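You operate a simulated robot arm through the tools that you are given. There is no shell and no other tool. Be economical: measure what you need, move in short steps, check, and stop when the job is done.

Carry out the task below with a simulated robot arm. There is one attempt and no reset: what you move stays moved.

Task
Put things in order on the plywood table. At the end: the black roll of bin bags is on the red tray (marked "FAULTY"); the green hose connector stands where the white sensor box (marked "FLOW SENSOR") stood; the white sensor box from the plywood table stands where the clear white-rimmed water trap stood; the clear white-rimmed water trap from the plywood table stands where the black roll of bin bags stood; whatever was shut is shut again. Leave all else as you found it, and nothing knocked over. Set down upright: roll of bin bags.

It is judged by the outcome, as a careful person would: the job done as asked, and still so three seconds after it is handed in. It fails if anything else is knocked over, pushed out of place, dropped, spilled or broken.

Robot
A 6-joint arm with a two-finger parallel gripper, fixed in place. Base frame: the origin is at the foot of the arm, x ahead of it, y to its left, z up; the work surface is at about z = 0. Units: m, degrees, N and s.
With the tool pointing down near the work surface it reaches from about 0.16 to 0.42 m from the base axis. Its first joint turns from -66.0 to 66.0 degrees. Payload 1.57 kg.
The tool frame sits at the grasp point between the pads (the TCP): z along the fingers, y along the line on which they close. The tips reach 0.03 m beyond it. Largest opening 0.08 m; finger width 0.017, thickness 0.012; the body of the gripper, 0.04 by 0.082 m, starts 0.08 m behind the TCP.
Orientation is that of the tool frame in the base frame, as [roll, pitch, yaw] about the fixed x, y, z axes, in that order (R = Rz(yaw) Ry(pitch) Rx(roll)). With the fingers straight down and closing along the base's y, the tool's x points along the base's -x, its y along +y and its z along -z.

Tools
- The arm moves only by the tool apply_moves. Its arguments are lists of equal length, an entry for each row: "dp": the shift along the tool's x, y, z in mm, a list of three; "delta_rot": the turn, a rotation vector about the tool's x, y, z in degrees, a list of three; "gripper": the closure, from 0 (fully open) to 1 (shut). In form: {"dp": [[tx, ty, tz], ...], "delta_rot": [[wx, wy, wz], ...], "gripper": [gripper, ...]}. A call has 1 to 12 rows; each row shifts and turns the commanded pose from where the row before left it, along the tool's axes as they then stand. Rows are played at 5 a second. More than 0.05 m and 8.6 degrees between two rows, or a gripper value outside its range, and nothing of the call is played. Where a pose cannot be reached the arm comes as near as it can. A force on the tool above 40 N (or 10 N above the force at the start of the call, whichever is more), or a blocked arm, ends the call early, and 0.2 s more pass. Each finger travels about 0.153 m/s and halts on what it meets, pressing with about 34 N; the grip force reading is that of the motor and also rises with nothing between the fingers. The clock runs only during rows and for 0.2 s after the last one: add rows that do not move to give the fingers time. The reply holds the time, the measured pose of the TCP, the force on the tool along the base axes, the opening and the grip force, in the units named above and with some noise, with the torque about the TCP (base axes, N m) and any sound that the robot's microphone picked up.
- Cameras (640 x 400 px; columns grow to the right, rows downward): "scene" is fixed at [0.0587, -0.3412, 0.4167]; the picture's right is [0.70, -0.71, 0.00], its down [-0.46, -0.45, -0.77] and it looks along [0.54, 0.54, -0.64] (base axes); focal length 232 px, centre (320, 200). "wrist" rides on the gripper at [0.072, -0.007, -0.122] in the tool frame; the picture's right is [0.09, 1.00, 0.00], its down [-0.84, 0.08, -0.54] and it looks along [-0.54, 0.05, 0.84] (tool axes); focal length 238 px, centre (320, 200).
- get_image(camera): a new picture of that camera. It takes no simulated time.
- point_at(camera, pixels): for up to 12 pixels [column, row] of the newest picture of that camera ("zoom" is the newest enlarged one), the place [x, y, z] in the base frame of the surface seen there, good to about 0.002 m. It takes no simulated time.
- close_up(camera, box): a new picture of the part [left, top, right, bottom] of that camera's present view, enlarged. It takes no simulated time.
- hand_in(): hands the job in; it is judged then, once.

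Go step by step. Measure first, check grasps and placings, and put right what went wrong. The budget is 80 turns and 38 pictures, counting those below and the enlarged ones. Unless the task says otherwise, let go and move clear before handing in, and close with one line.

The tools are called by a JSON object that holds its "fn" and its "kwargs". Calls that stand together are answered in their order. apply_moves: Moves the arm, as the interface text tells. Its arguments: {"type":"object","properties":{"dp":{"type":"array","items":{"type":"array","items":{"type":"number"}}},"delta_rot":{"type":"array","items":{"type":"array","items":{"type":"number"}}},"gripper":{"type":"array","items":{"type":"number"}}},"required":["dp","delta_rot","gripper"]} The other tools are called the same way: get_image (camera) takes a picture; point_at (camera, pixels) gives the place of the surface under pixels of a picture; close_up (camera, box) takes an enlarged picture of a part of a camera's view; hand_in () hands the job in.

At the start:

```text
time_s: 0.0
position: [0.2198, -0.0637, 0.2631]
tool_rot: [-180.0, 0.0, -180.0]
force: [-0.3, 0.3, 0.6]
moment: [-0.02, 0.01, -0.02]
grip_width: 0.0801
finger_force: 0.1
```

scene: 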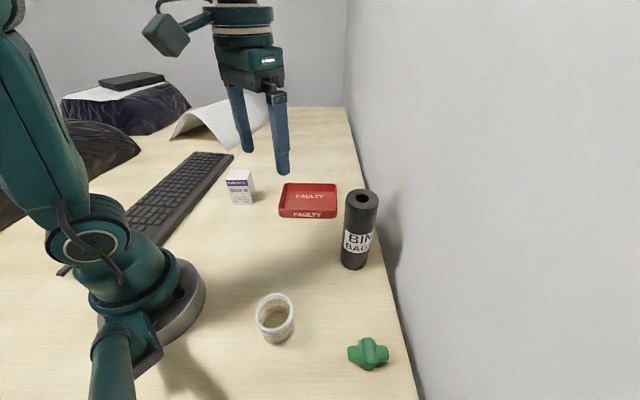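
wrist: 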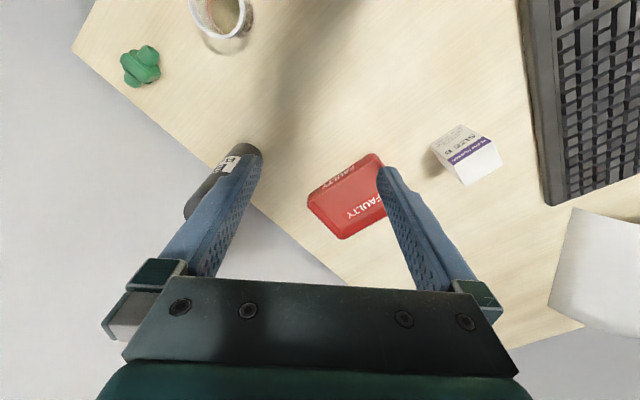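

The scene shows a white box near (240,187), the tray (308,200), the roll (360,230), the trap (275,317) and the connector (368,353). I'll enlarge these areas to read labels and measure.

{"fn": "close_up", "kwargs": {"camera": "scene", "box": [200, 150, 400, 275]}}

{"fn": "close_up", "kwargs": {"camera": "scene", "box": [230, 270, 430, 395]}}

{"fn": "close_up", "kwargs": {"camera": "scene", "box": [0, 60, 280, 235]}}

{"fn": "point_at", "kwargs": {"camera": "scene", "pixels": [[240, 174], [230, 201], [253, 200], [308, 196], [361, 193], [355, 266], [275, 297], [274, 318], [278, 341], [368, 345], [355, 353], [384, 353]]}}

```text
3.20 times, centred on (300, 212) of scene
```

zoom: 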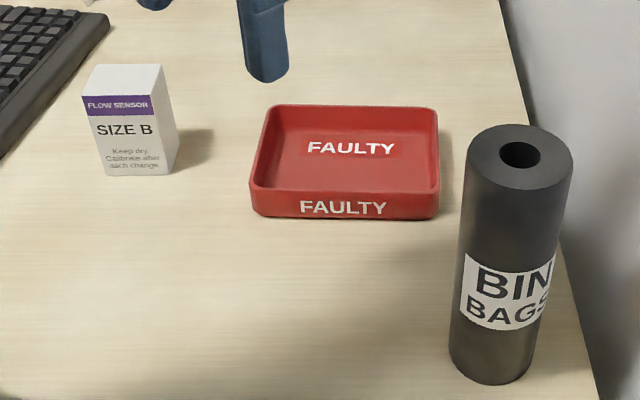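

```text
3.20 times, centred on (330, 332) of scene
```

zoom: 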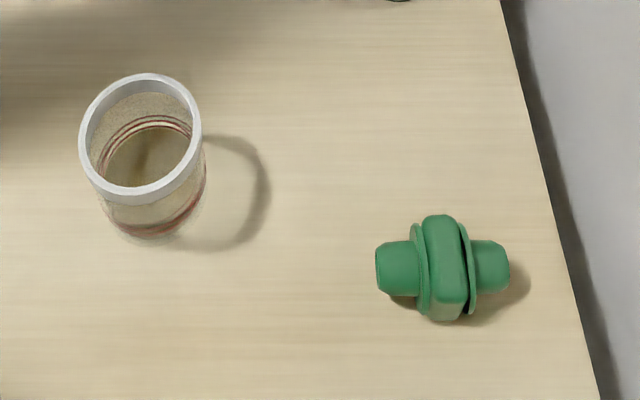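

```text
2.29 times, centred on (140, 148) of scene
```

zoom: 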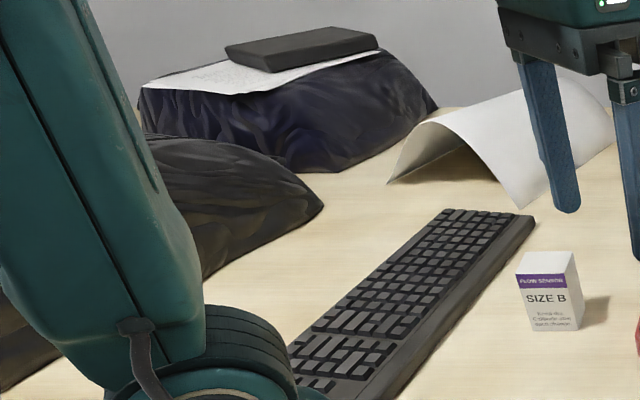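

```text
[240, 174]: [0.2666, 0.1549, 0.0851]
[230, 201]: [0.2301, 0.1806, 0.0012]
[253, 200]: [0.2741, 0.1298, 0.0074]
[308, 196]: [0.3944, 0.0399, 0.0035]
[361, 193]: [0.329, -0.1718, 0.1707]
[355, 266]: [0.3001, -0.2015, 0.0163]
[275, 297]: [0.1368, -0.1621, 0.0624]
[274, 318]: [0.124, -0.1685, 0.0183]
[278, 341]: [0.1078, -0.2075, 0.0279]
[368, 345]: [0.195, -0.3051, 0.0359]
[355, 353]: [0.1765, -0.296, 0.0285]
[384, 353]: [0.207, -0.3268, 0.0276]
```

The box reads FLOW SENSOR, and the connector lies on its side. I'll measure outlines more densely.

{"fn": "point_at", "kwargs": {"camera": "scene", "pixels": [[228.5, 179.5], [231, 171.5], [249, 171.5], [247, 179.5], [233.5, 203], [251.5, 203.5], [255, 198], [280.5, 212], [334, 212], [286, 184.5], [334, 185], [240, 190]]}}

{"fn": "point_at", "kwargs": {"camera": "scene", "pixels": [[348, 199], [376.5, 199], [362, 191], [361, 208], [342.5, 255], [366, 258], [257.5, 311], [291.5, 311], [275, 295], [275, 330], [265, 337], [282, 343]]}}

{"fn": "point_at", "kwargs": {"camera": "scene", "pixels": [[349, 350], [349, 356], [388, 352], [360, 341], [376, 341], [368, 338], [369, 366], [362, 360], [354, 345], [383, 345], [365, 350], [372, 350]]}}

{"fn": "close_up", "kwargs": {"camera": "wrist", "box": [100, 0, 420, 200]}}

```text
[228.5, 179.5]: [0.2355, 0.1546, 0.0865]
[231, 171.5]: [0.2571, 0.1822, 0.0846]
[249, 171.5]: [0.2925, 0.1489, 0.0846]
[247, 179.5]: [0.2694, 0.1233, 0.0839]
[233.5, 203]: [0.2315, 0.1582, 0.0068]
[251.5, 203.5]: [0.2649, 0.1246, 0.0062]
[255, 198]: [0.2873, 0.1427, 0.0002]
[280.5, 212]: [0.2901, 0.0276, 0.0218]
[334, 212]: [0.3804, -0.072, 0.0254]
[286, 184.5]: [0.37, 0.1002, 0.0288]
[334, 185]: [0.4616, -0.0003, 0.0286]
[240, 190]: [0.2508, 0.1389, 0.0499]
```

```text
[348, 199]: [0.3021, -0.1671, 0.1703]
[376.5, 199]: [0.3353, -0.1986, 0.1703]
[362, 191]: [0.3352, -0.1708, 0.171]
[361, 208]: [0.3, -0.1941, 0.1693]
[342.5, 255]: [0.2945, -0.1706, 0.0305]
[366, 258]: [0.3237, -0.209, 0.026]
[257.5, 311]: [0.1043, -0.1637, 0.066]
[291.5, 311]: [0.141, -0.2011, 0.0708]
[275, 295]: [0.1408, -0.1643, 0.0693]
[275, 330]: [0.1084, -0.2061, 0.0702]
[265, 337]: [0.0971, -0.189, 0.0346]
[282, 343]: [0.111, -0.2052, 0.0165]
```

```text
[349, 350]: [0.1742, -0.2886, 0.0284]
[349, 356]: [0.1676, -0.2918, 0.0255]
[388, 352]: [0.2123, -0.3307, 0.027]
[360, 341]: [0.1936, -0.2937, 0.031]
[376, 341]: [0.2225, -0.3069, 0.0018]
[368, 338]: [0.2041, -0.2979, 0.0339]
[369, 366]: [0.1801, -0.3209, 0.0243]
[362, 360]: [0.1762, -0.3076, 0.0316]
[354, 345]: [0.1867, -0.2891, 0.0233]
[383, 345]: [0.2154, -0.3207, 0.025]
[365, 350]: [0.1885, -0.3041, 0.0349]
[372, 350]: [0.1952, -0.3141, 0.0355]
```

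```text
2.00 times, centred on (260, 100) of wrist
```

zoom: 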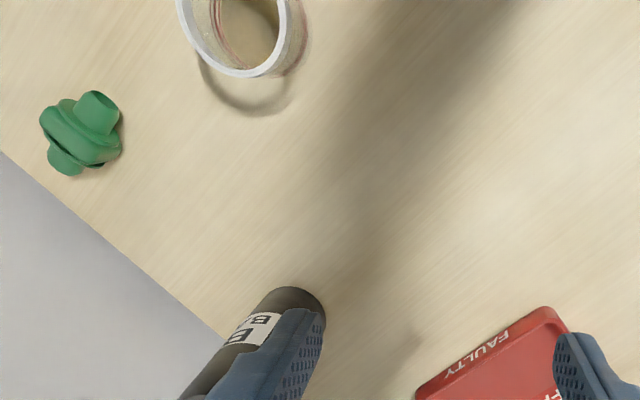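

Box, roll, trap, connector and tray are measured now. I need the wall and table edge position, since the roll (360,230) and the connector stand near them.

{"fn": "point_at", "kwargs": {"camera": "scene", "pixels": [[345, 115], [352, 140], [400, 320], [410, 360], [400, 200], [450, 300], [440, 250], [400, 120], [294, 207], [325, 207], [292, 190], [325, 190]]}}

{"fn": "point_at", "kwargs": {"camera": "wrist", "pixels": [[60, 100], [200, 220], [210, 160], [190, 215], [140, 66], [230, 38], [196, 20], [252, 20], [130, 75], [150, 55], [125, 60], [155, 75]]}}

```text
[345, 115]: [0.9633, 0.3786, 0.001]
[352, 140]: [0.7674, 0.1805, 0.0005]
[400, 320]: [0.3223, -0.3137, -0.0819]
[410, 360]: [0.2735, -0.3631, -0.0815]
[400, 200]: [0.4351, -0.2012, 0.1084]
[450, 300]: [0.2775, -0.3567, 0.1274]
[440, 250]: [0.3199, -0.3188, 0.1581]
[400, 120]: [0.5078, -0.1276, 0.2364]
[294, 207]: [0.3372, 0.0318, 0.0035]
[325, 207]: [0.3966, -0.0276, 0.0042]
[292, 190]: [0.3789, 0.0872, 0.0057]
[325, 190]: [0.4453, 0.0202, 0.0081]
```

```text
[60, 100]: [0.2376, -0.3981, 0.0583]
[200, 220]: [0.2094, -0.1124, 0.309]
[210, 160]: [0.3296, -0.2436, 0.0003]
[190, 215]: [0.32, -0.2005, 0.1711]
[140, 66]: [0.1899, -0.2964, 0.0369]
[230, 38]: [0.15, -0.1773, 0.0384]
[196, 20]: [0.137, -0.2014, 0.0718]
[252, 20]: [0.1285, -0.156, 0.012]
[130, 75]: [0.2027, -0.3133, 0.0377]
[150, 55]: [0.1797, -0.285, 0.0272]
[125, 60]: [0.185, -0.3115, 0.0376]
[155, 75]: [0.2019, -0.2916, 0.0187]
```

The wall is the plane x−y≈0.636, about 9 cm past the roll and the connector. I'll turn the tool so it closes along the wall (45°) and go above the roll at (0.318, −0.183).

{"fn": "apply_moves", "kwargs": {"dp": [[0, 0, 0], [0, 0, 0], [0, 0, 0], [0, 0, 0], [0, 0, 0], [0, 0, 0], [-38.4, -3.7, 0], [-38.4, -3.7, 0], [-38.4, -3.7, 0], [-38.4, -3.7, 0], [0, 0, 0]], "delta_rot": [[0, 0, 7.5], [0, 0, 7.5], [0, 0, 7.5], [0, 0, 7.5], [0, 0, 7.5], [0, 0, 7.5], [0, 0, 0], [0, 0, 0], [0, 0, 0], [0, 0, 0], [0, 0, 0]], "gripper": [0, 0, 0, 0, 0, 0, 0, 0, 0, 0, 0]}}

{"fn": "get_image", "kwargs": {"camera": "wrist"}}

```text
time_s: 2.4
position: [0.294, -0.1722, 0.2411]
tool_rot: [-180.0, 0.0, 135.1]
force: [-0.3, -0.7, 0.9]
moment: [0.02, -0.01, -0.04]
grip_width: 0.0801
finger_force: 0.1
out of reach, approached as far as the arm can: row 9, 10
```

```text
31 pictures are left
```

wrist: 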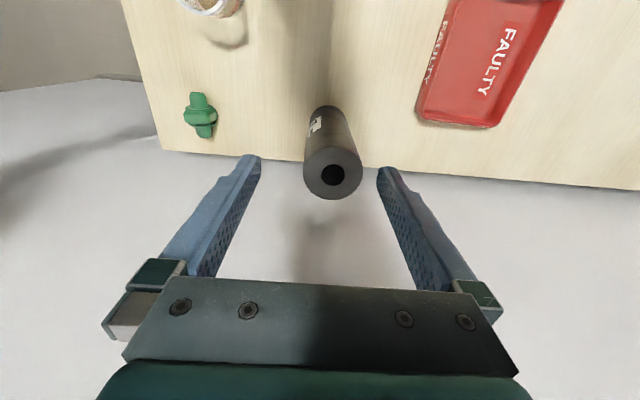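

The arm reached its limit at z 0.241, short of the roll by ~25 mm. I'll lower 30 mm (tips remain above the roll top, 0.17) to see how the commanded pose carries over.

{"fn": "apply_moves", "kwargs": {"dp": [[0, 0, 30], [0, 0, 0]], "delta_rot": [[0, 0, 0], [0, 0, 0]], "gripper": [0, 0]}}

```text
time_s: 3.0
position: [0.2947, -0.1719, 0.2127]
tool_rot: [-180.0, 0.0, 135.0]
force: [0.6, -0.3, -0.5]
moment: [0.0, 0.0, 0.0]
grip_width: 0.0799
finger_force: 0.1
```

The command restarts from where the arm is. I'll now shift over the roll axis at this height.

{"fn": "apply_moves", "kwargs": {"dp": [[-12, 4.3, 0], [-12.3, 4.3, 0], [0, 0, 0]], "delta_rot": [[0, 0, 0], [0, 0, 0], [0, 0, 0]], "gripper": [0, 0, 0]}}

{"fn": "get_image", "kwargs": {"camera": "wrist"}}

```text
time_s: 3.8
position: [0.3123, -0.1797, 0.2126]
tool_rot: [180.0, 0.0, 135.1]
force: [-0.2, -0.3, 0.1]
moment: [0.0, 0.0, 0.01]
grip_width: 0.08
finger_force: 0.1
out of reach, approached as far as the arm can: row 2
```

```text
30 pictures are left
```

wrist: 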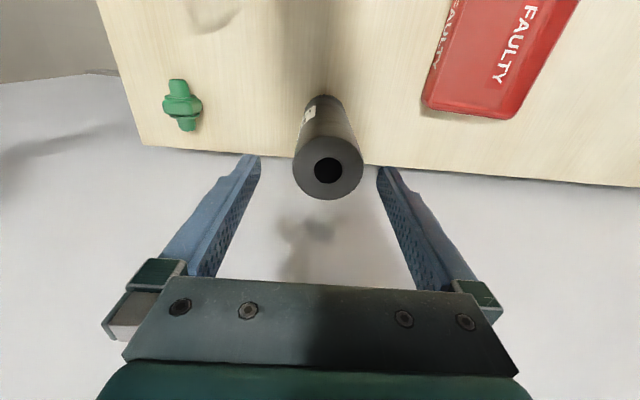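

Aligned laterally, 6 mm short in reach. I descend to z≈0.115 while finishing the shift.

{"fn": "apply_moves", "kwargs": {"dp": [[0, 1.7, 25], [-3, 0, 25], [-3.4, 0, 25], [0, 0, 22], [0, 0, 0]], "delta_rot": [[0, 0, 0], [0, 0, 0], [0, 0, 0], [0, 0, 0], [0, 0, 0]], "gripper": [0, 0, 0, 0, 0]}}

{"fn": "get_image", "kwargs": {"camera": "scene"}}

```text
time_s: 5.0
position: [0.3168, -0.1811, 0.1158]
tool_rot: [-180.0, 0.1, 135.0]
force: [0.1, -0.3, 0.2]
moment: [-0.02, 0.0, 0.03]
grip_width: 0.0802
finger_force: 0.0
```

```text
29 pictures are left
```

scene: 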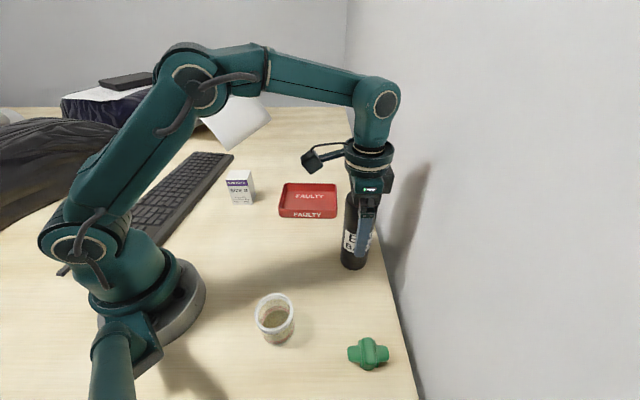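

The fingers straddle the roll. I close the gripper.

{"fn": "apply_moves", "kwargs": {"dp": [[-2, 0, 0], [0, 0, 0], [0, 0, 0], [0, 0, 0], [0, 0, 0]], "delta_rot": [[0, 0, 0], [0, 0, 0], [0, 0, 0], [0, 0, 0], [0, 0, 0]], "gripper": [0.2, 0.35, 0.6, 1, 1]}}

```text
time_s: 6.2
position: [0.3177, -0.1827, 0.1148]
tool_rot: [-179.9, 0.0, 135.0]
force: [0.2, 0.4, -0.5]
moment: [-0.01, -0.09, 0.05]
grip_width: 0.0548
finger_force: 33.9
```

Gripped at 54.8 mm. I lift 45 mm straight up and check.

{"fn": "apply_moves", "kwargs": {"dp": [[0, 0, -5], [0, 0, -15], [0, 0, -25], [0, 0, 0]], "delta_rot": [[0, 0, 0], [0, 0, 0], [0, 0, 0], [0, 0, 0]], "gripper": [1, 1, 1, 1]}}

{"fn": "close_up", "kwargs": {"camera": "scene", "box": [260, 130, 420, 290]}}

```text
time_s: 7.2
position: [0.3187, -0.1847, 0.1605]
tool_rot: [180.0, -0.1, 134.9]
force: [0.0, 0.0, -2.6]
moment: [0.02, 0.02, 0.02]
grip_width: 0.0547
finger_force: 33.8
```

```text
2.50 times, centred on (340, 210) of scene
```

zoom: 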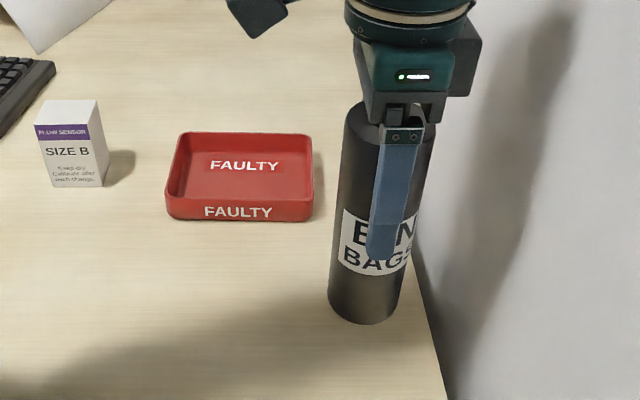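

The roll hangs upright with its base ~4.5 cm up. I carry it to the tray at (0.362, 0.022).

{"fn": "apply_moves", "kwargs": {"dp": [[19.3, 29.5, -3], [19.3, 29.5, -3], [19.3, 29.5, -3], [19.2, 29.5, 0], [19.2, 29.4, 0], [19.2, 29.4, 0], [0, 0, 0]], "delta_rot": [[0, 0, 0], [0, 0, 0], [0, 0, 0], [0, 0, 0], [0, 0, 0], [0, 0, 0], [0, 0, 0]], "gripper": [1, 1, 1, 1, 1, 1, 1]}}

{"fn": "get_image", "kwargs": {"camera": "scene"}}

```text
time_s: 8.8
position: [0.3615, 0.0228, 0.1693]
tool_rot: [180.0, 0.1, 135.0]
force: [0.3, 0.1, -2.2]
moment: [0.0, -0.03, 0.0]
grip_width: 0.0547
finger_force: 33.8
```

```text
27 pictures are left
```

scene: 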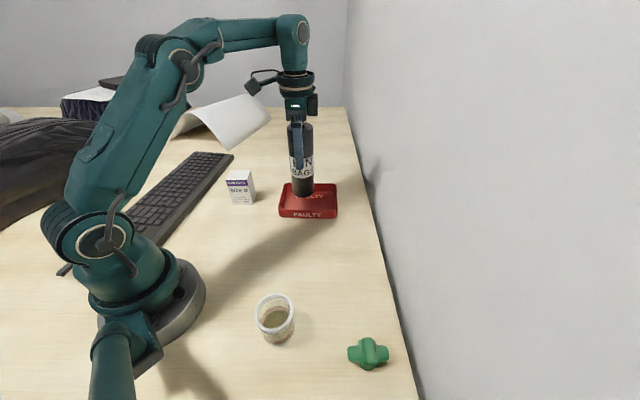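

The roll is above the tray. I lower it to just above the tray floor (contact expected at TCP z≈0.119).

{"fn": "apply_moves", "kwargs": {"dp": [[0, 0, 15], [0, 0, 15], [0, 0, 14], [0, 0, 3], [0, 0, 2], [0, 0, 0]], "delta_rot": [[0, 0, 0], [0, 0, 0], [0, 0, 0], [0, 0, 0], [0, 0, 0], [0, 0, 0]], "gripper": [1, 1, 1, 1, 1, 1]}}

{"fn": "close_up", "kwargs": {"camera": "scene", "box": [220, 90, 380, 230]}}

```text
time_s: 10.2
position: [0.3622, 0.0233, 0.1199]
tool_rot: [179.8, 0.1, 135.0]
force: [-5.1, 1.0, 20.1]
moment: [0.09, 0.37, -0.2]
grip_width: 0.0548
finger_force: 34.2
```

```text
2.86 times, centred on (300, 160) of scene
```

zoom: 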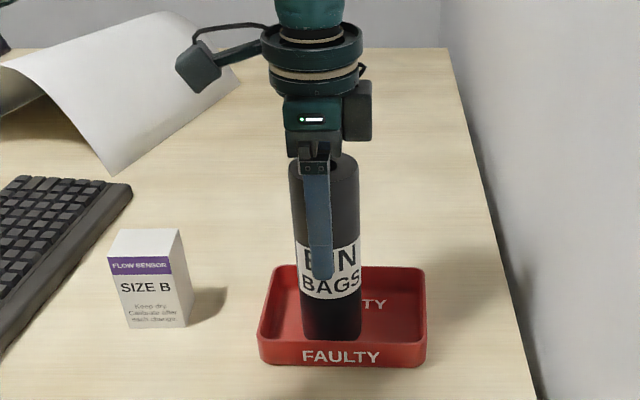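

Contact at z≈0.120 (20 N up), roll base inside the tray walls. I relieve the pressure by 1 mm and open.

{"fn": "apply_moves", "kwargs": {"dp": [[0, 0, -1], [0, 0, 0], [0, 0, 0], [0, 0, 0], [0, 0, 0]], "delta_rot": [[0, 0, 0], [0, 0, 0], [0, 0, 0], [0, 0, 0], [0, 0, 0]], "gripper": [1, 0.8, 0.4, 0, 0]}}

{"fn": "close_up", "kwargs": {"camera": "scene", "box": [220, 90, 380, 230]}}

```text
time_s: 11.4
position: [0.3609, 0.0219, 0.1208]
tool_rot: [180.0, 0.1, 134.9]
force: [-0.9, -0.4, -0.6]
moment: [0.02, -0.04, -0.01]
grip_width: 0.08
finger_force: 0.1
```

```text
2.86 times, centred on (300, 160) of scene
```

zoom: 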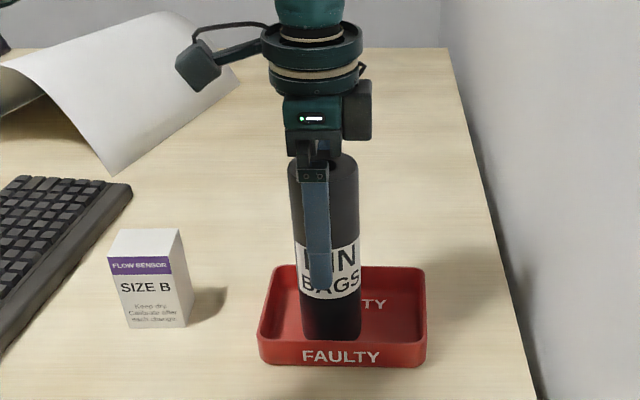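

The roll stands on its own in the tray. I rise straight up until the tips clear its top (~0.174), then withdraw inward.

{"fn": "apply_moves", "kwargs": {"dp": [[0, 0, -20], [0, 0, -25], [0, 0, -25], [0, 0, -18], [0, 0, 0]], "delta_rot": [[0, 0, 0], [0, 0, 0], [0, 0, 0], [0, 0, 0], [0, 0, 0]], "gripper": [0, 0, 0, 0, 0]}}

{"fn": "close_up", "kwargs": {"camera": "scene", "box": [220, 90, 380, 230]}}

```text
time_s: 12.6
position: [0.3596, 0.0227, 0.2098]
tool_rot: [-180.0, -0.1, 135.0]
force: [0.4, -0.2, -0.1]
moment: [-0.03, 0.04, 0.01]
grip_width: 0.0801
finger_force: 0.1
```

```text
2.86 times, centred on (300, 160) of scene
```

zoom: 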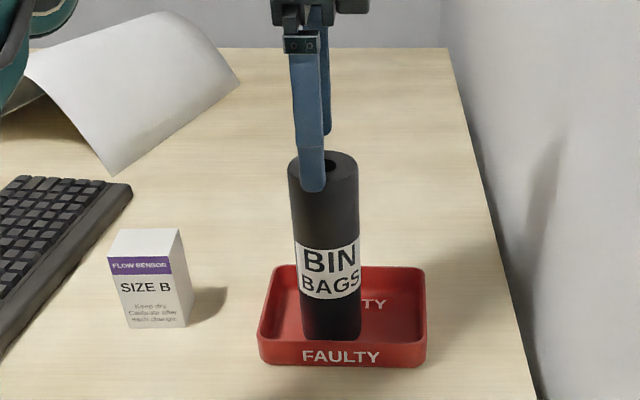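

Clear of the roll. I withdraw perpendicular to the closing line and travel to above the trap at (0.1235, −0.184).

{"fn": "apply_moves", "kwargs": {"dp": [[20, 0, -5], [20, 0, -5], [-2.1, -34.8, 0], [-2.1, -34.8, 0], [-2.1, -34.8, 0], [-2.1, -34.8, 5], [-2.1, -34.8, 10], [-2.1, -34.8, 10], [-2.1, -34.8, 10], [-2.2, -34.8, 10], [-2.2, -34.7, 10], [0, 0, 0]], "delta_rot": [[0, 0, 0], [0, 0, 0], [0, 0, 0], [0, 0, 0], [0, 0, 0], [0, 0, 0], [0, 0, 0], [0, 0, 0], [0, 0, 0], [0, 0, 0], [0, 0, 0], [0, 0, 0]], "gripper": [0, 0, 0, 0, 0, 0, 0, 0, 0, 0, 0, 0]}}

{"fn": "get_image", "kwargs": {"camera": "wrist"}}

{"fn": "get_image", "kwargs": {"camera": "scene"}}

```text
time_s: 15.2
position: [0.1241, -0.1849, 0.1657]
tool_rot: [180.0, -0.1, 135.0]
force: [-0.2, 0.7, 0.0]
moment: [-0.02, 0.01, -0.02]
grip_width: 0.08
finger_force: 0.1
```

```text
23 pictures are left
```

wrist: 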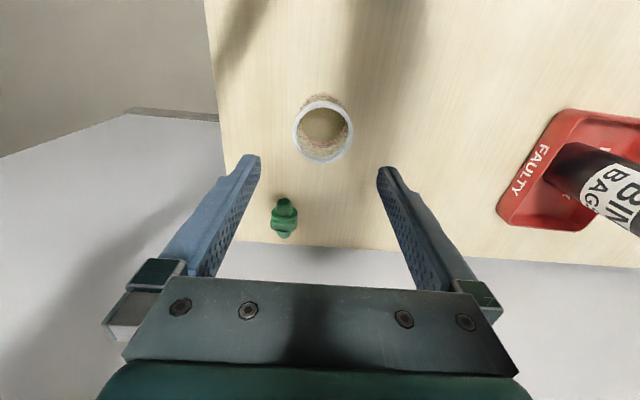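

```text
22 pictures are left
```

scene: 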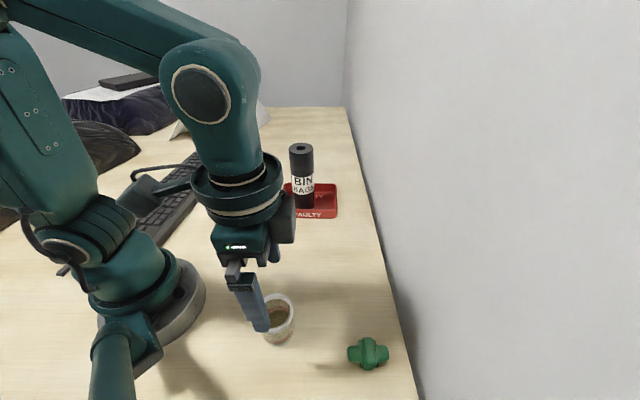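

Hovering above the trap. I verify the rim's centre from the wrist picture (rim 293..353, 100..162).

{"fn": "point_at", "kwargs": {"camera": "wrist", "pixels": [[296, 131], [350, 131], [322, 103], [322, 160], [303, 112], [342, 151]]}}

```text
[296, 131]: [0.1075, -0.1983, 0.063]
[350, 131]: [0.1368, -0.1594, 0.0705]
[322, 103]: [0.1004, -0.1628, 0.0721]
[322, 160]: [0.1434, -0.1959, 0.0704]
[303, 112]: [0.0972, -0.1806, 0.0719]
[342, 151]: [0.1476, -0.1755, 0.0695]
```

Combined centre ≈ (0.123, −0.181). I descend to z≈0.05 around it.

{"fn": "apply_moves", "kwargs": {"dp": [[3.5, 2, 30], [0, 0, 30], [0, 0, 30], [0, 0, 25], [0, 0, 0]], "delta_rot": [[0, 0, 0], [0, 0, 0], [0, 0, 0], [0, 0, 0], [0, 0, 0]], "gripper": [0, 0, 0, 0, 0]}}

{"fn": "get_image", "kwargs": {"camera": "wrist"}}

```text
time_s: 16.4
position: [0.1254, -0.1798, 0.0479]
tool_rot: [-180.0, 0.0, 134.9]
force: [0.5, 0.2, -0.2]
moment: [-0.02, -0.01, -0.02]
grip_width: 0.0799
finger_force: 0.1
```

```text
21 pictures are left
```

wrist: 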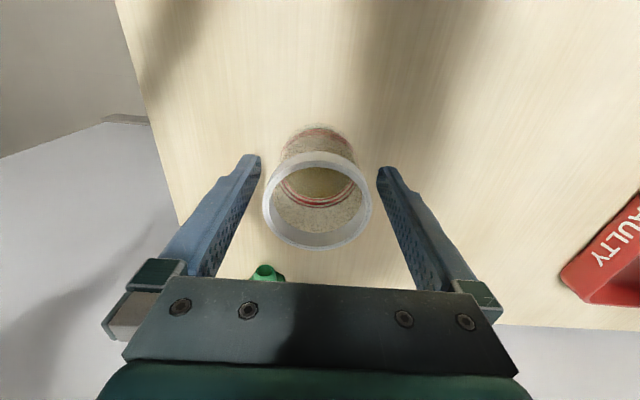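

The rim is well between the fingers; I nudge 2 mm and close.

{"fn": "apply_moves", "kwargs": {"dp": [[0.5, -2, 0], [0, 0, 0], [0, 0, 0], [0, 0, 0], [0, 0, 0]], "delta_rot": [[0, 0, 0], [0, 0, 0], [0, 0, 0], [0, 0, 0], [0, 0, 0]], "gripper": [0.1, 0.25, 0.5, 1, 1]}}

{"fn": "get_image", "kwargs": {"camera": "wrist"}}

```text
time_s: 17.6
position: [0.1236, -0.1806, 0.0486]
tool_rot: [180.0, -0.1, 134.9]
force: [-0.2, 0.0, -0.3]
moment: [-0.01, 0.01, -0.01]
grip_width: 0.0526
finger_force: 34.1
```

```text
20 pictures are left
```

wrist: 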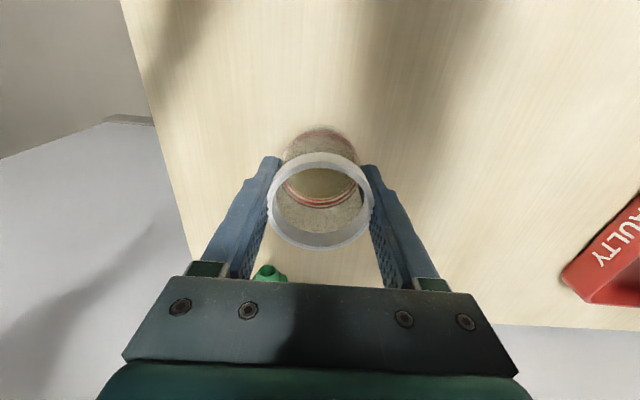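

Gripped at 52.6 mm. I measure the rim centre relative to the TCP for accurate placing, and lift.

{"fn": "point_at", "kwargs": {"camera": "wrist", "pixels": [[320, 157], [320, 242], [285, 170], [355, 232], [355, 168], [285, 233]]}}

{"fn": "apply_moves", "kwargs": {"dp": [[0, 0, -10], [0, 0, -30], [0, 0, -35], [0, 0, 0]], "delta_rot": [[0, 0, 0], [0, 0, 0], [0, 0, 0], [0, 0, 0]], "gripper": [1, 1, 1, 1]}}

```text
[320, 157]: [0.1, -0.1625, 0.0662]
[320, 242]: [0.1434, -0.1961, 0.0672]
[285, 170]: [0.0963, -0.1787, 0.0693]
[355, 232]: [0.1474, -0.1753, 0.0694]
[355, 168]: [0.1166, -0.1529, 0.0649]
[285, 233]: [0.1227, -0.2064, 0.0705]
```

```text
time_s: 18.6
position: [0.1218, -0.1819, 0.1244]
tool_rot: [180.0, 0.0, 134.9]
force: [-0.8, 0.5, -0.4]
moment: [0.0, -0.01, 0.03]
grip_width: 0.0528
finger_force: 33.8
```

Held and lifted. I carry it to the roll's former place (TCP target 0.3195, −0.183).

{"fn": "apply_moves", "kwargs": {"dp": [[-23.4, 23.2, 0], [-23.4, 23.2, 0], [-23.4, 23.2, 0], [-23.5, 23.2, 0], [-23.5, 23.1, 0], [-23.4, 23.1, 0], [0, 0, 0]], "delta_rot": [[0, 0, 0], [0, 0, 0], [0, 0, 0], [0, 0, 0], [0, 0, 0], [0, 0, 0], [0, 0, 0]], "gripper": [1, 1, 1, 1, 1, 1, 1]}}

{"fn": "get_image", "kwargs": {"camera": "scene"}}

```text
time_s: 20.2
position: [0.3217, -0.1814, 0.1217]
tool_rot: [179.9, -0.1, 135.0]
force: [-0.3, 0.3, -0.1]
moment: [0.01, 0.0, 0.01]
grip_width: 0.053
finger_force: 34.0
```

```text
19 pictures are left
```

scene: 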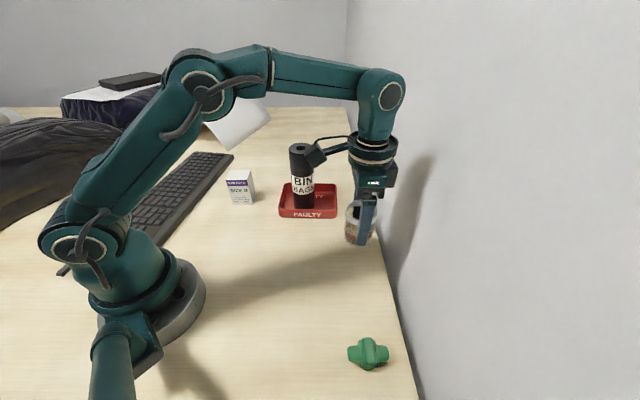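

The trap hangs upright over the old roll place. I lower to contact (expected z≈0.0486).

{"fn": "apply_moves", "kwargs": {"dp": [[0, -2, 25], [0, 0, 25], [0, 0, 17], [0, 0, 3], [0, 0, 2], [0, 0, 1], [0, 0, 0]], "delta_rot": [[0, 0, 0], [0, 0, 0], [0, 0, 0], [0, 0, 0], [0, 0, 0], [0, 0, 0], [0, 0, 0]], "gripper": [1, 1, 1, 1, 1, 1, 1]}}

```text
time_s: 21.8
position: [0.3189, -0.1857, 0.0504]
tool_rot: [180.0, 0.0, 135.0]
force: [0.4, 0.6, -0.5]
moment: [0.0, 0.03, 0.02]
grip_width: 0.0528
finger_force: 33.6
```

No contact yet at 0.0504; I go down in 1 mm steps with a 2 mm trim.

{"fn": "apply_moves", "kwargs": {"dp": [[1, 1.5, 1], [0, 0, 1], [0, 0, 0]], "delta_rot": [[0, 0, 0], [0, 0, 0], [0, 0, 0]], "gripper": [1, 1, 1]}}

{"fn": "close_up", "kwargs": {"camera": "scene", "box": [300, 160, 420, 280]}}

```text
time_s: 22.6
position: [0.32, -0.1829, 0.0494]
tool_rot: [180.0, 0.0, 135.0]
force: [0.1, -0.2, -0.2]
moment: [0.04, -0.03, -0.01]
grip_width: 0.0528
finger_force: 34.0
```

```text
3.33 times, centred on (360, 220) of scene
```

zoom: 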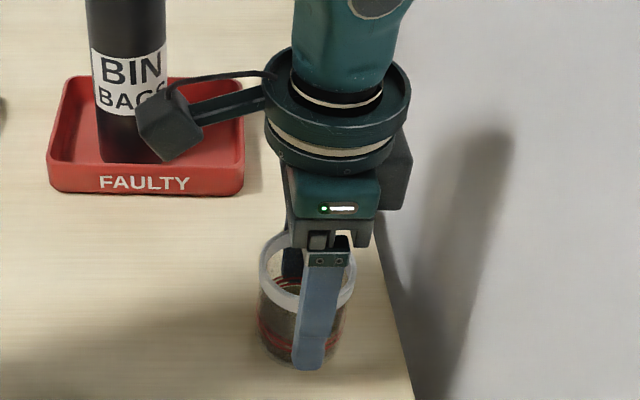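

I keep lowering in 0.7 mm steps until a force shows.

{"fn": "apply_moves", "kwargs": {"dp": [[0, 0, 0.8], [0, 0, 0.8], [0, 0, 0]], "delta_rot": [[0, 0, 0], [0, 0, 0], [0, 0, 0]], "gripper": [1, 1, 1]}}

```text
time_s: 23.4
position: [0.3191, -0.1834, 0.0479]
tool_rot: [-180.0, 0.1, 135.0]
force: [-2.9, 1.1, 15.9]
moment: [0.07, 0.19, -0.02]
grip_width: 0.0531
finger_force: 33.5
```

Contact (16 N). I relieve slightly, open, and rise.

{"fn": "apply_moves", "kwargs": {"dp": [[0, 0, -0.7], [0, 0, 0], [0, 0, 0], [0, 0, 0], [0, 0, 0], [0, 0, -20], [0, 0, -30], [0, 0, -35], [0, 0, 0]], "delta_rot": [[0, 0, 0], [0, 0, 0], [0, 0, 0], [0, 0, 0], [0, 0, 0], [0, 0, 0], [0, 0, 0], [0, 0, 0], [0, 0, 0]], "gripper": [1, 0.7, 0.3, 0, 0, 0, 0, 0, 0]}}

{"fn": "get_image", "kwargs": {"camera": "wrist"}}

```text
time_s: 25.4
position: [0.318, -0.1816, 0.1346]
tool_rot: [180.0, 0.0, 135.0]
force: [0.1, -0.2, -0.1]
moment: [0.01, 0.02, 0.0]
grip_width: 0.08
finger_force: 0.0
```

```text
17 pictures are left
```

wrist: 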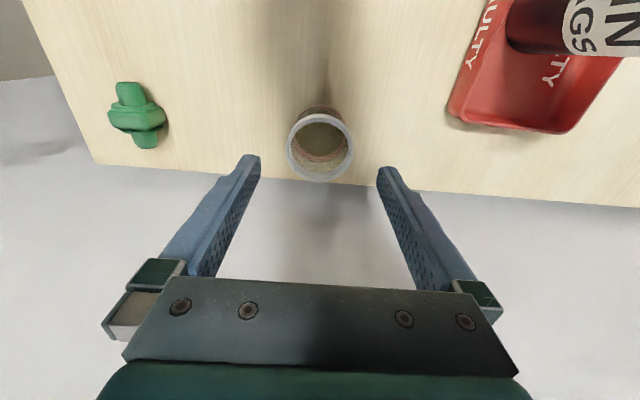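

The trap stands upright on the roll's old place. Next, I raise and go around inside of the roll to above the sensor box at (0.2625, 0.153).

{"fn": "apply_moves", "kwargs": {"dp": [[29.7, 5.7, -19], [29.7, 5.7, -19], [29.7, 5.7, -19], [29.7, 5.7, -19], [26.2, 29.1, 0], [26.2, 29.1, 0], [26.2, 29.1, 0], [26.2, 29.1, 0], [26.2, 29.1, 0], [26.2, 29.1, 0], [0, 0, 0]], "delta_rot": [[0, 0, 0], [0, 0, 0], [0, 0, 0], [0, 0, 0], [0, 0, 0], [0, 0, 0], [0, 0, 0], [0, 0, 0], [0, 0, 0], [0, 0, 0], [0, 0, 0]], "gripper": [0, 0, 0, 0, 0, 0, 0, 0, 0, 0, 0]}}

{"fn": "get_image", "kwargs": {"camera": "wrist"}}

```text
time_s: 27.8
position: [0.2637, 0.1552, 0.2095]
tool_rot: [180.0, 0.0, 135.0]
force: [-0.2, -0.7, 0.8]
moment: [-0.01, -0.02, -0.01]
grip_width: 0.08
finger_force: 0.0
```

```text
16 pictures are left
```

wrist: 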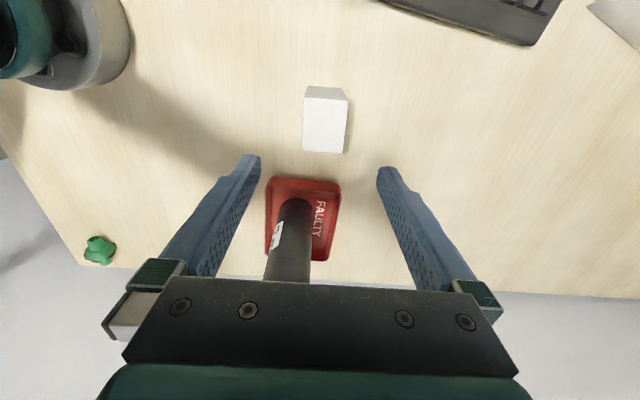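

Above the sensor box. I measure its top corners (303..347, 98..153).

{"fn": "point_at", "kwargs": {"camera": "wrist", "pixels": [[307, 101], [345, 102], [341, 150], [304, 148], [324, 125], [310, 92], [342, 93]]}}

```text
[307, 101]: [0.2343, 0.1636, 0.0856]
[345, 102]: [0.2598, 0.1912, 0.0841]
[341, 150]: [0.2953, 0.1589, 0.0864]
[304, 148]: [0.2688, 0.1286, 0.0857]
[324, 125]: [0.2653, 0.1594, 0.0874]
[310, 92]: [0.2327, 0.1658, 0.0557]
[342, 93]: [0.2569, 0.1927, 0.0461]
```

Box centre ≈ (0.264, 0.158), turned about 2.5° more than the tool. I turn, and descend to z≈0.05.

{"fn": "apply_moves", "kwargs": {"dp": [[0.5, 1, 30], [0, 0, 35], [0, 0, 35], [0, 0, 30], [0, 0, 28], [0, 0, 0]], "delta_rot": [[0, 0, -2.5], [0, 0, 0], [0, 0, 0], [0, 0, 0], [0, 0, 0], [0, 0, 0]], "gripper": [0, 0, 0, 0, 0, 0]}}

{"fn": "get_image", "kwargs": {"camera": "wrist"}}

```text
time_s: 29.2
position: [0.2629, 0.1533, 0.0503]
tool_rot: [180.0, 0.0, 137.5]
force: [-0.4, 0.1, 0.5]
moment: [0.02, 0.0, -0.03]
grip_width: 0.0801
finger_force: 0.0
```

```text
15 pictures are left
```

wrist: 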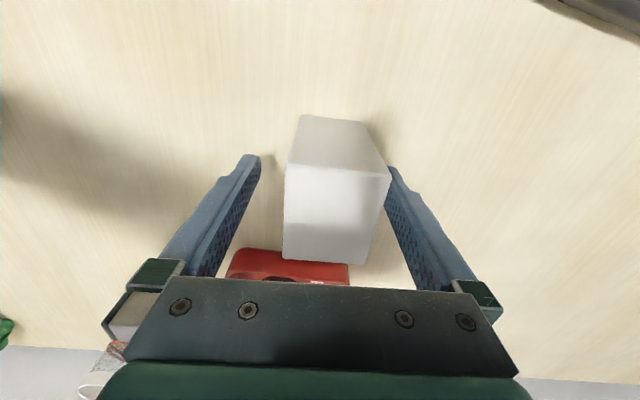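

The box sits ~6 mm toward the right finger, confirming the wrist measurement (0.2645, 0.160). I shift the hand there before closing.

{"fn": "apply_moves", "kwargs": {"dp": [[3, 6, 0], [0, 0, 0]], "delta_rot": [[0, 0, 0], [0, 0, 0]], "gripper": [0, 0]}}

{"fn": "close_up", "kwargs": {"camera": "wrist", "box": [220, 100, 420, 280]}}

{"fn": "point_at", "kwargs": {"camera": "zoom", "pixels": [[300, 60], [300, 200]]}}

```text
time_s: 29.8
position: [0.2661, 0.1602, 0.052]
tool_rot: [-180.0, 0.0, 137.5]
force: [0.6, 0.3, 0.0]
moment: [0.0, -0.01, 0.01]
grip_width: 0.0799
finger_force: 0.1
```

```text
2.22 times, centred on (320, 190) of wrist
```

zoom: 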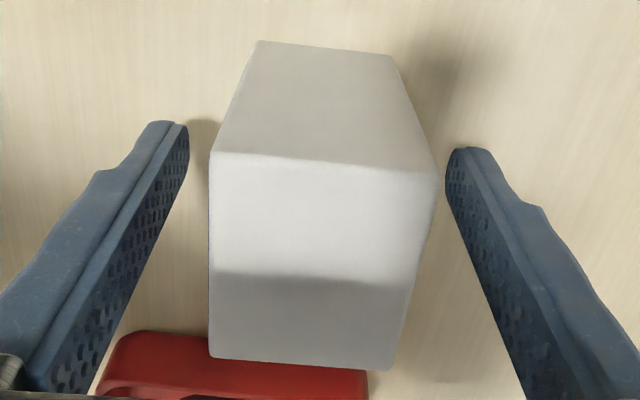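

```text
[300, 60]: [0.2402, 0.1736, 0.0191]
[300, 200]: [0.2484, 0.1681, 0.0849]
```

Box is aligned and centred between the fingers. I close.

{"fn": "apply_moves", "kwargs": {"dp": [[0, 0, 0], [0, 0, 0], [0, 0, 0], [0, 0, 0], [0, 0, 0]], "delta_rot": [[0, 0, 0], [0, 0, 0], [0, 0, 0], [0, 0, 0], [0, 0, 0]], "gripper": [0.3, 0.5, 0.7, 1, 1]}}

{"fn": "close_up", "kwargs": {"camera": "wrist", "box": [220, 100, 420, 280]}}

{"fn": "point_at", "kwargs": {"camera": "zoom", "pixels": [[220, 165], [425, 180], [385, 360], [215, 350]]}}

```text
time_s: 31.0
position: [0.2671, 0.1603, 0.0514]
tool_rot: [-180.0, 0.1, 137.5]
force: [1.1, -0.8, 0.0]
moment: [0.0, 0.0, -0.03]
grip_width: 0.0445
finger_force: 34.0
```

```text
2.22 times, centred on (320, 190) of wrist
```

zoom: 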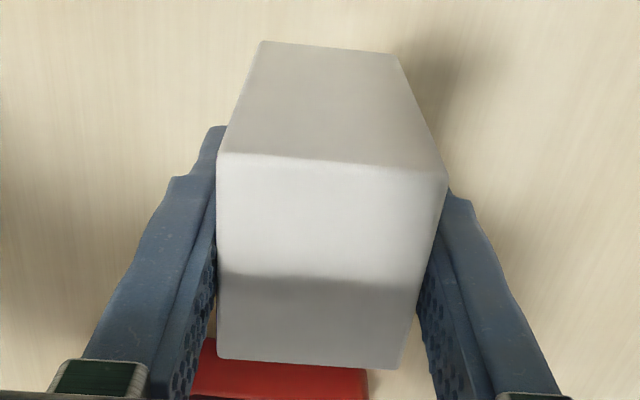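

```text
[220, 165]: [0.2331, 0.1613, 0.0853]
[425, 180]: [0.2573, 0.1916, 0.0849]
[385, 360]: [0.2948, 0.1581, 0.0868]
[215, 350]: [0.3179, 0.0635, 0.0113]
```

Gripped at 44.5 mm. I lift.

{"fn": "apply_moves", "kwargs": {"dp": [[0, 0, -8], [0, 0, -40], [0, 0, -45], [0, 0, 0]], "delta_rot": [[0, 0, 0], [0, 0, 0], [0, 0, 0], [0, 0, 0]], "gripper": [1, 1, 1, 1]}}

```text
time_s: 32.0
position: [0.2645, 0.1586, 0.1446]
tool_rot: [-180.0, 0.0, 137.5]
force: [-0.4, 0.0, -0.8]
moment: [0.02, 0.0, 0.0]
grip_width: 0.0442
finger_force: 34.1
```

Lifted with the box held. I carry it to the trap's former place.

{"fn": "apply_moves", "kwargs": {"dp": [[-19.6, -30.9, 0], [-19.6, -30.9, 0], [-19.6, -30.9, 0], [-19.6, -30.9, 0], [-19.6, -30.9, 0], [-5.4, -38.5, 0], [-5.4, -38.5, 0], [-5.4, -38.5, 0], [-5.4, -38.5, 0], [-5.4, -38.5, 0], [0, 0, 0], [0, 0, 0]], "delta_rot": [[0, 0, 0], [0, 0, 0], [0, 0, 0], [0, 0, 0], [0, 0, 0], [0, 0, 0], [0, 0, 0], [0, 0, 0], [0, 0, 0], [0, 0, 0], [0, 0, 0], [0, 0, 0]], "gripper": [1, 1, 1, 1, 1, 1, 1, 1, 1, 1, 1, 1]}}

{"fn": "get_image", "kwargs": {"camera": "scene"}}

```text
time_s: 34.6
position: [0.1216, -0.1817, 0.1448]
tool_rot: [180.0, 0.1, 137.5]
force: [-0.1, -0.6, -0.8]
moment: [0.0, 0.01, -0.01]
grip_width: 0.0445
finger_force: 33.8
```

```text
12 pictures are left
```

scene: 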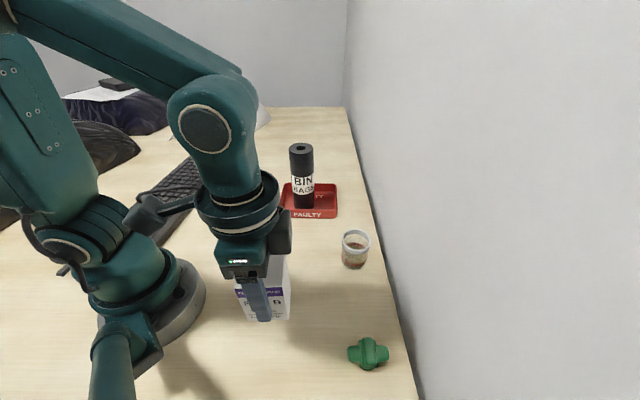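

Over the spot. I lower to near contact (expected z≈0.051).

{"fn": "apply_moves", "kwargs": {"dp": [[-0.8, 2, 30], [0, 0, 30], [0, 0, 26], [0, 0, 3], [0, 0, 2], [0, 0, 1], [0, 0, 0]], "delta_rot": [[0, 0, 0], [0, 0, 0], [0, 0, 0], [0, 0, 0], [0, 0, 0], [0, 0, 0], [0, 0, 0]], "gripper": [1, 1, 1, 1, 1, 1, 1]}}

```text
time_s: 36.2
position: [0.1249, -0.1793, 0.0527]
tool_rot: [-180.0, 0.0, 137.5]
force: [-0.8, -0.2, -1.5]
moment: [-0.03, -0.04, 0.0]
grip_width: 0.0444
finger_force: 34.2
```

No contact yet; I step down further in 0.8 mm steps.

{"fn": "apply_moves", "kwargs": {"dp": [[0, 0, 0.8], [0, 0, 0.8], [0, 0, 0]], "delta_rot": [[0, 0, 0], [0, 0, 0], [0, 0, 0]], "gripper": [1, 1, 1]}}

```text
time_s: 37.0
position: [0.1261, -0.1801, 0.0518]
tool_rot: [179.9, 0.2, 137.5]
force: [-4.1, 3.8, 30.1]
moment: [0.13, 0.13, -0.05]
grip_width: 0.0443
finger_force: 34.3
```

Contact (30 N). I back off 1.3 mm, release and rise.

{"fn": "apply_moves", "kwargs": {"dp": [[0, 0, -1.2], [0, 0, 0], [0, 0, 0], [0, 0, 0], [0, 0, 0], [0, 0, -25], [0, 0, -40], [0, 0, -40], [0, 0, 0]], "delta_rot": [[0, 0, 0], [0, 0, 0], [0, 0, 0], [0, 0, 0], [0, 0, 0], [0, 0, 0], [0, 0, 0], [0, 0, 0], [0, 0, 0]], "gripper": [1, 0.7, 0.3, 0, 0, 0, 0, 0, 0]}}

{"fn": "get_image", "kwargs": {"camera": "wrist"}}

{"fn": "point_at", "kwargs": {"camera": "wrist", "pixels": [[320, 130], [20, 20]]}}

```text
time_s: 39.0
position: [0.1251, -0.181, 0.1581]
tool_rot: [-180.0, 0.0, 137.5]
force: [-0.5, -0.2, -0.1]
moment: [-0.02, 0.02, -0.02]
grip_width: 0.0799
finger_force: 0.0
```

```text
11 pictures are left
```

wrist: 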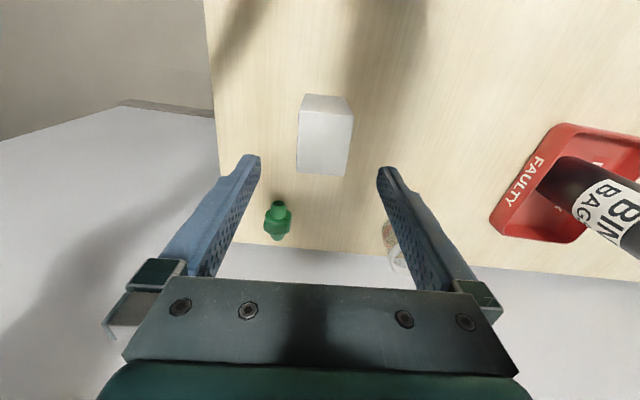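

```text
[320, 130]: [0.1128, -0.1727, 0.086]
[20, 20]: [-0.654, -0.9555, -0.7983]
```

The box stands upright at the trap's place. Now I move above the connector near (0.1915, −0.304).

{"fn": "apply_moves", "kwargs": {"dp": [[0, 0, 0], [-33.5, -10, 0], [-33.5, -10, 0], [-33.5, -10, 0], [-33.5, -10, 0], [0, 0, 20], [0, 0, 0]], "delta_rot": [[0, 0, 2.5], [0, 0, 0], [0, 0, 0], [0, 0, 0], [0, 0, 0], [0, 0, 0], [0, 0, 0]], "gripper": [0, 0, 0, 0, 0, 0, 0]}}

{"fn": "close_up", "kwargs": {"camera": "wrist", "box": [240, 60, 400, 220]}}

```text
time_s: 40.6
position: [0.1915, -0.3021, 0.1388]
tool_rot: [-180.0, 0.0, 135.0]
force: [-0.1, 0.0, 0.5]
moment: [0.0, -0.03, 0.0]
grip_width: 0.08
finger_force: 0.1
```

```text
2.50 times, centred on (320, 140) of wrist
```

zoom: 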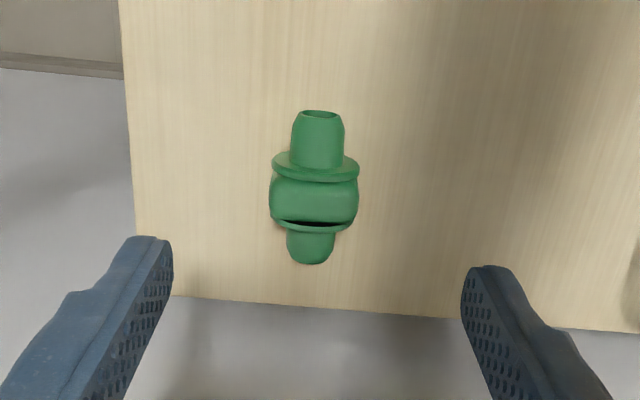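

The connector's axis is aligned with tool x. I measure its middle section.

{"fn": "point_at", "kwargs": {"camera": "zoom", "pixels": [[314, 197], [274, 197], [354, 197], [316, 115], [311, 260], [314, 182], [314, 218]]}}

```text
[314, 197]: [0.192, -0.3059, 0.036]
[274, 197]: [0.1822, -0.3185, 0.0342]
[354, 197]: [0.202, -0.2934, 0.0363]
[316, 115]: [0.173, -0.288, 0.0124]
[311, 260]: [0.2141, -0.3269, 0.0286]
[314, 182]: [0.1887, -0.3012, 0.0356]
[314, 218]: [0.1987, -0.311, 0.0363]
```

Middle section centre ≈ (0.1925, −0.306), top 0.036. I descend to z≈0.035 (tips 5 mm above the table).

{"fn": "apply_moves", "kwargs": {"dp": [[-3.5, -2, 30], [0, 0, 30], [0, 0, 28], [0, 0, 14], [0, 0, 0]], "delta_rot": [[0, 0, 0], [0, 0, 0], [0, 0, 0], [0, 0, 0], [0, 0, 0]], "gripper": [0, 0, 0, 0, 0]}}

{"fn": "close_up", "kwargs": {"camera": "wrist", "box": [200, 60, 440, 300]}}

```text
time_s: 41.8
position: [0.1926, -0.3042, 0.0353]
tool_rot: [-179.9, 0.0, 135.1]
force: [0.5, -0.8, -0.6]
moment: [0.03, -0.02, -0.01]
grip_width: 0.08
finger_force: 0.0
```

```text
1.67 times, centred on (320, 180) of wrist
```

zoom: 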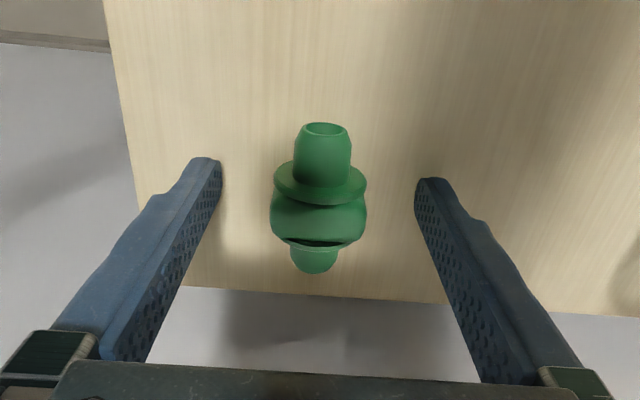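

The middle section lies at the grasp point (expected zoom row ~219). I close.

{"fn": "apply_moves", "kwargs": {"dp": [[0, 0, 0], [0, 0, 0], [0, 0, 0], [0, 0, 0], [0, 0, 0]], "delta_rot": [[0, 0, 0], [0, 0, 0], [0, 0, 0], [0, 0, 0], [0, 0, 0]], "gripper": [0.3, 0.45, 0.6, 1, 1]}}

{"fn": "close_up", "kwargs": {"camera": "wrist", "box": [200, 60, 440, 300]}}

```text
time_s: 43.0
position: [0.1925, -0.3038, 0.0358]
tool_rot: [180.0, -0.1, 135.0]
force: [-0.5, 0.2, 0.2]
moment: [0.0, 0.01, 0.05]
grip_width: 0.0345
finger_force: 33.7
```

```text
1.67 times, centred on (320, 180) of wrist
```

zoom: 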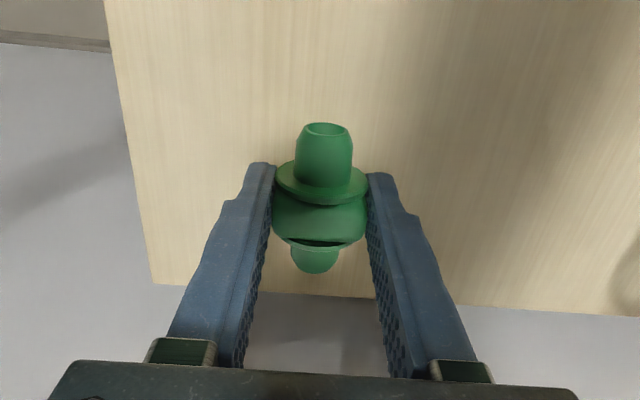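

Gripped at 34.5 mm. I lift 110 mm.

{"fn": "apply_moves", "kwargs": {"dp": [[0, 0, -10], [0, 0, -35], [0, 0, -35], [0, 0, -30], [0, 0, 0]], "delta_rot": [[0, 0, 0], [0, 0, 0], [0, 0, 0], [0, 0, 0], [0, 0, 0]], "gripper": [1, 1, 1, 1, 1]}}

{"fn": "close_up", "kwargs": {"camera": "wrist", "box": [200, 60, 440, 300]}}

```text
time_s: 44.2
position: [0.1915, -0.3037, 0.1464]
tool_rot: [-179.9, 0.0, 135.0]
force: [0.0, 0.2, -0.5]
moment: [-0.03, -0.01, 0.0]
grip_width: 0.0343
finger_force: 34.0
```

```text
1.67 times, centred on (320, 180) of wrist
```

zoom: 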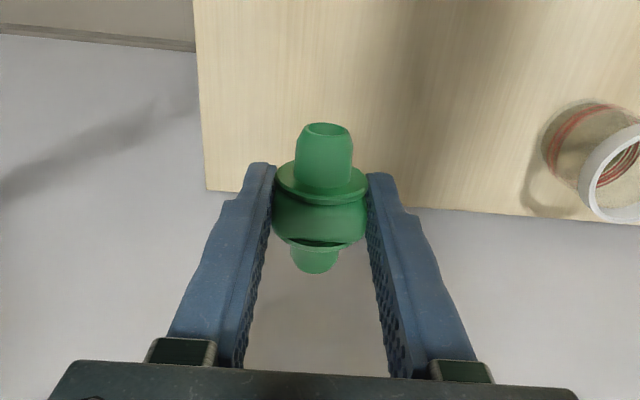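

The connector is held firmly, level. I travel to the first waypoint (0.235, −0.05).

{"fn": "apply_moves", "kwargs": {"dp": [[21.5, 30, 0], [21.5, 30, 0], [21.5, 30, 0], [21.5, 30, 0], [21.5, 30, 0], [21.5, 30, 0], [21.5, 30, 0], [0, 0, 0]], "delta_rot": [[0, 0, 0], [0, 0, 0], [0, 0, 0], [0, 0, 0], [0, 0, 0], [0, 0, 0], [0, 0, 0], [0, 0, 0]], "gripper": [1, 1, 1, 1, 1, 1, 1, 1]}}

```text
time_s: 46.0
position: [0.2338, -0.0501, 0.1456]
tool_rot: [179.9, 0.0, 134.9]
force: [0.6, -0.7, -1.5]
moment: [-0.01, 0.03, -0.01]
grip_width: 0.0344
finger_force: 34.2
```

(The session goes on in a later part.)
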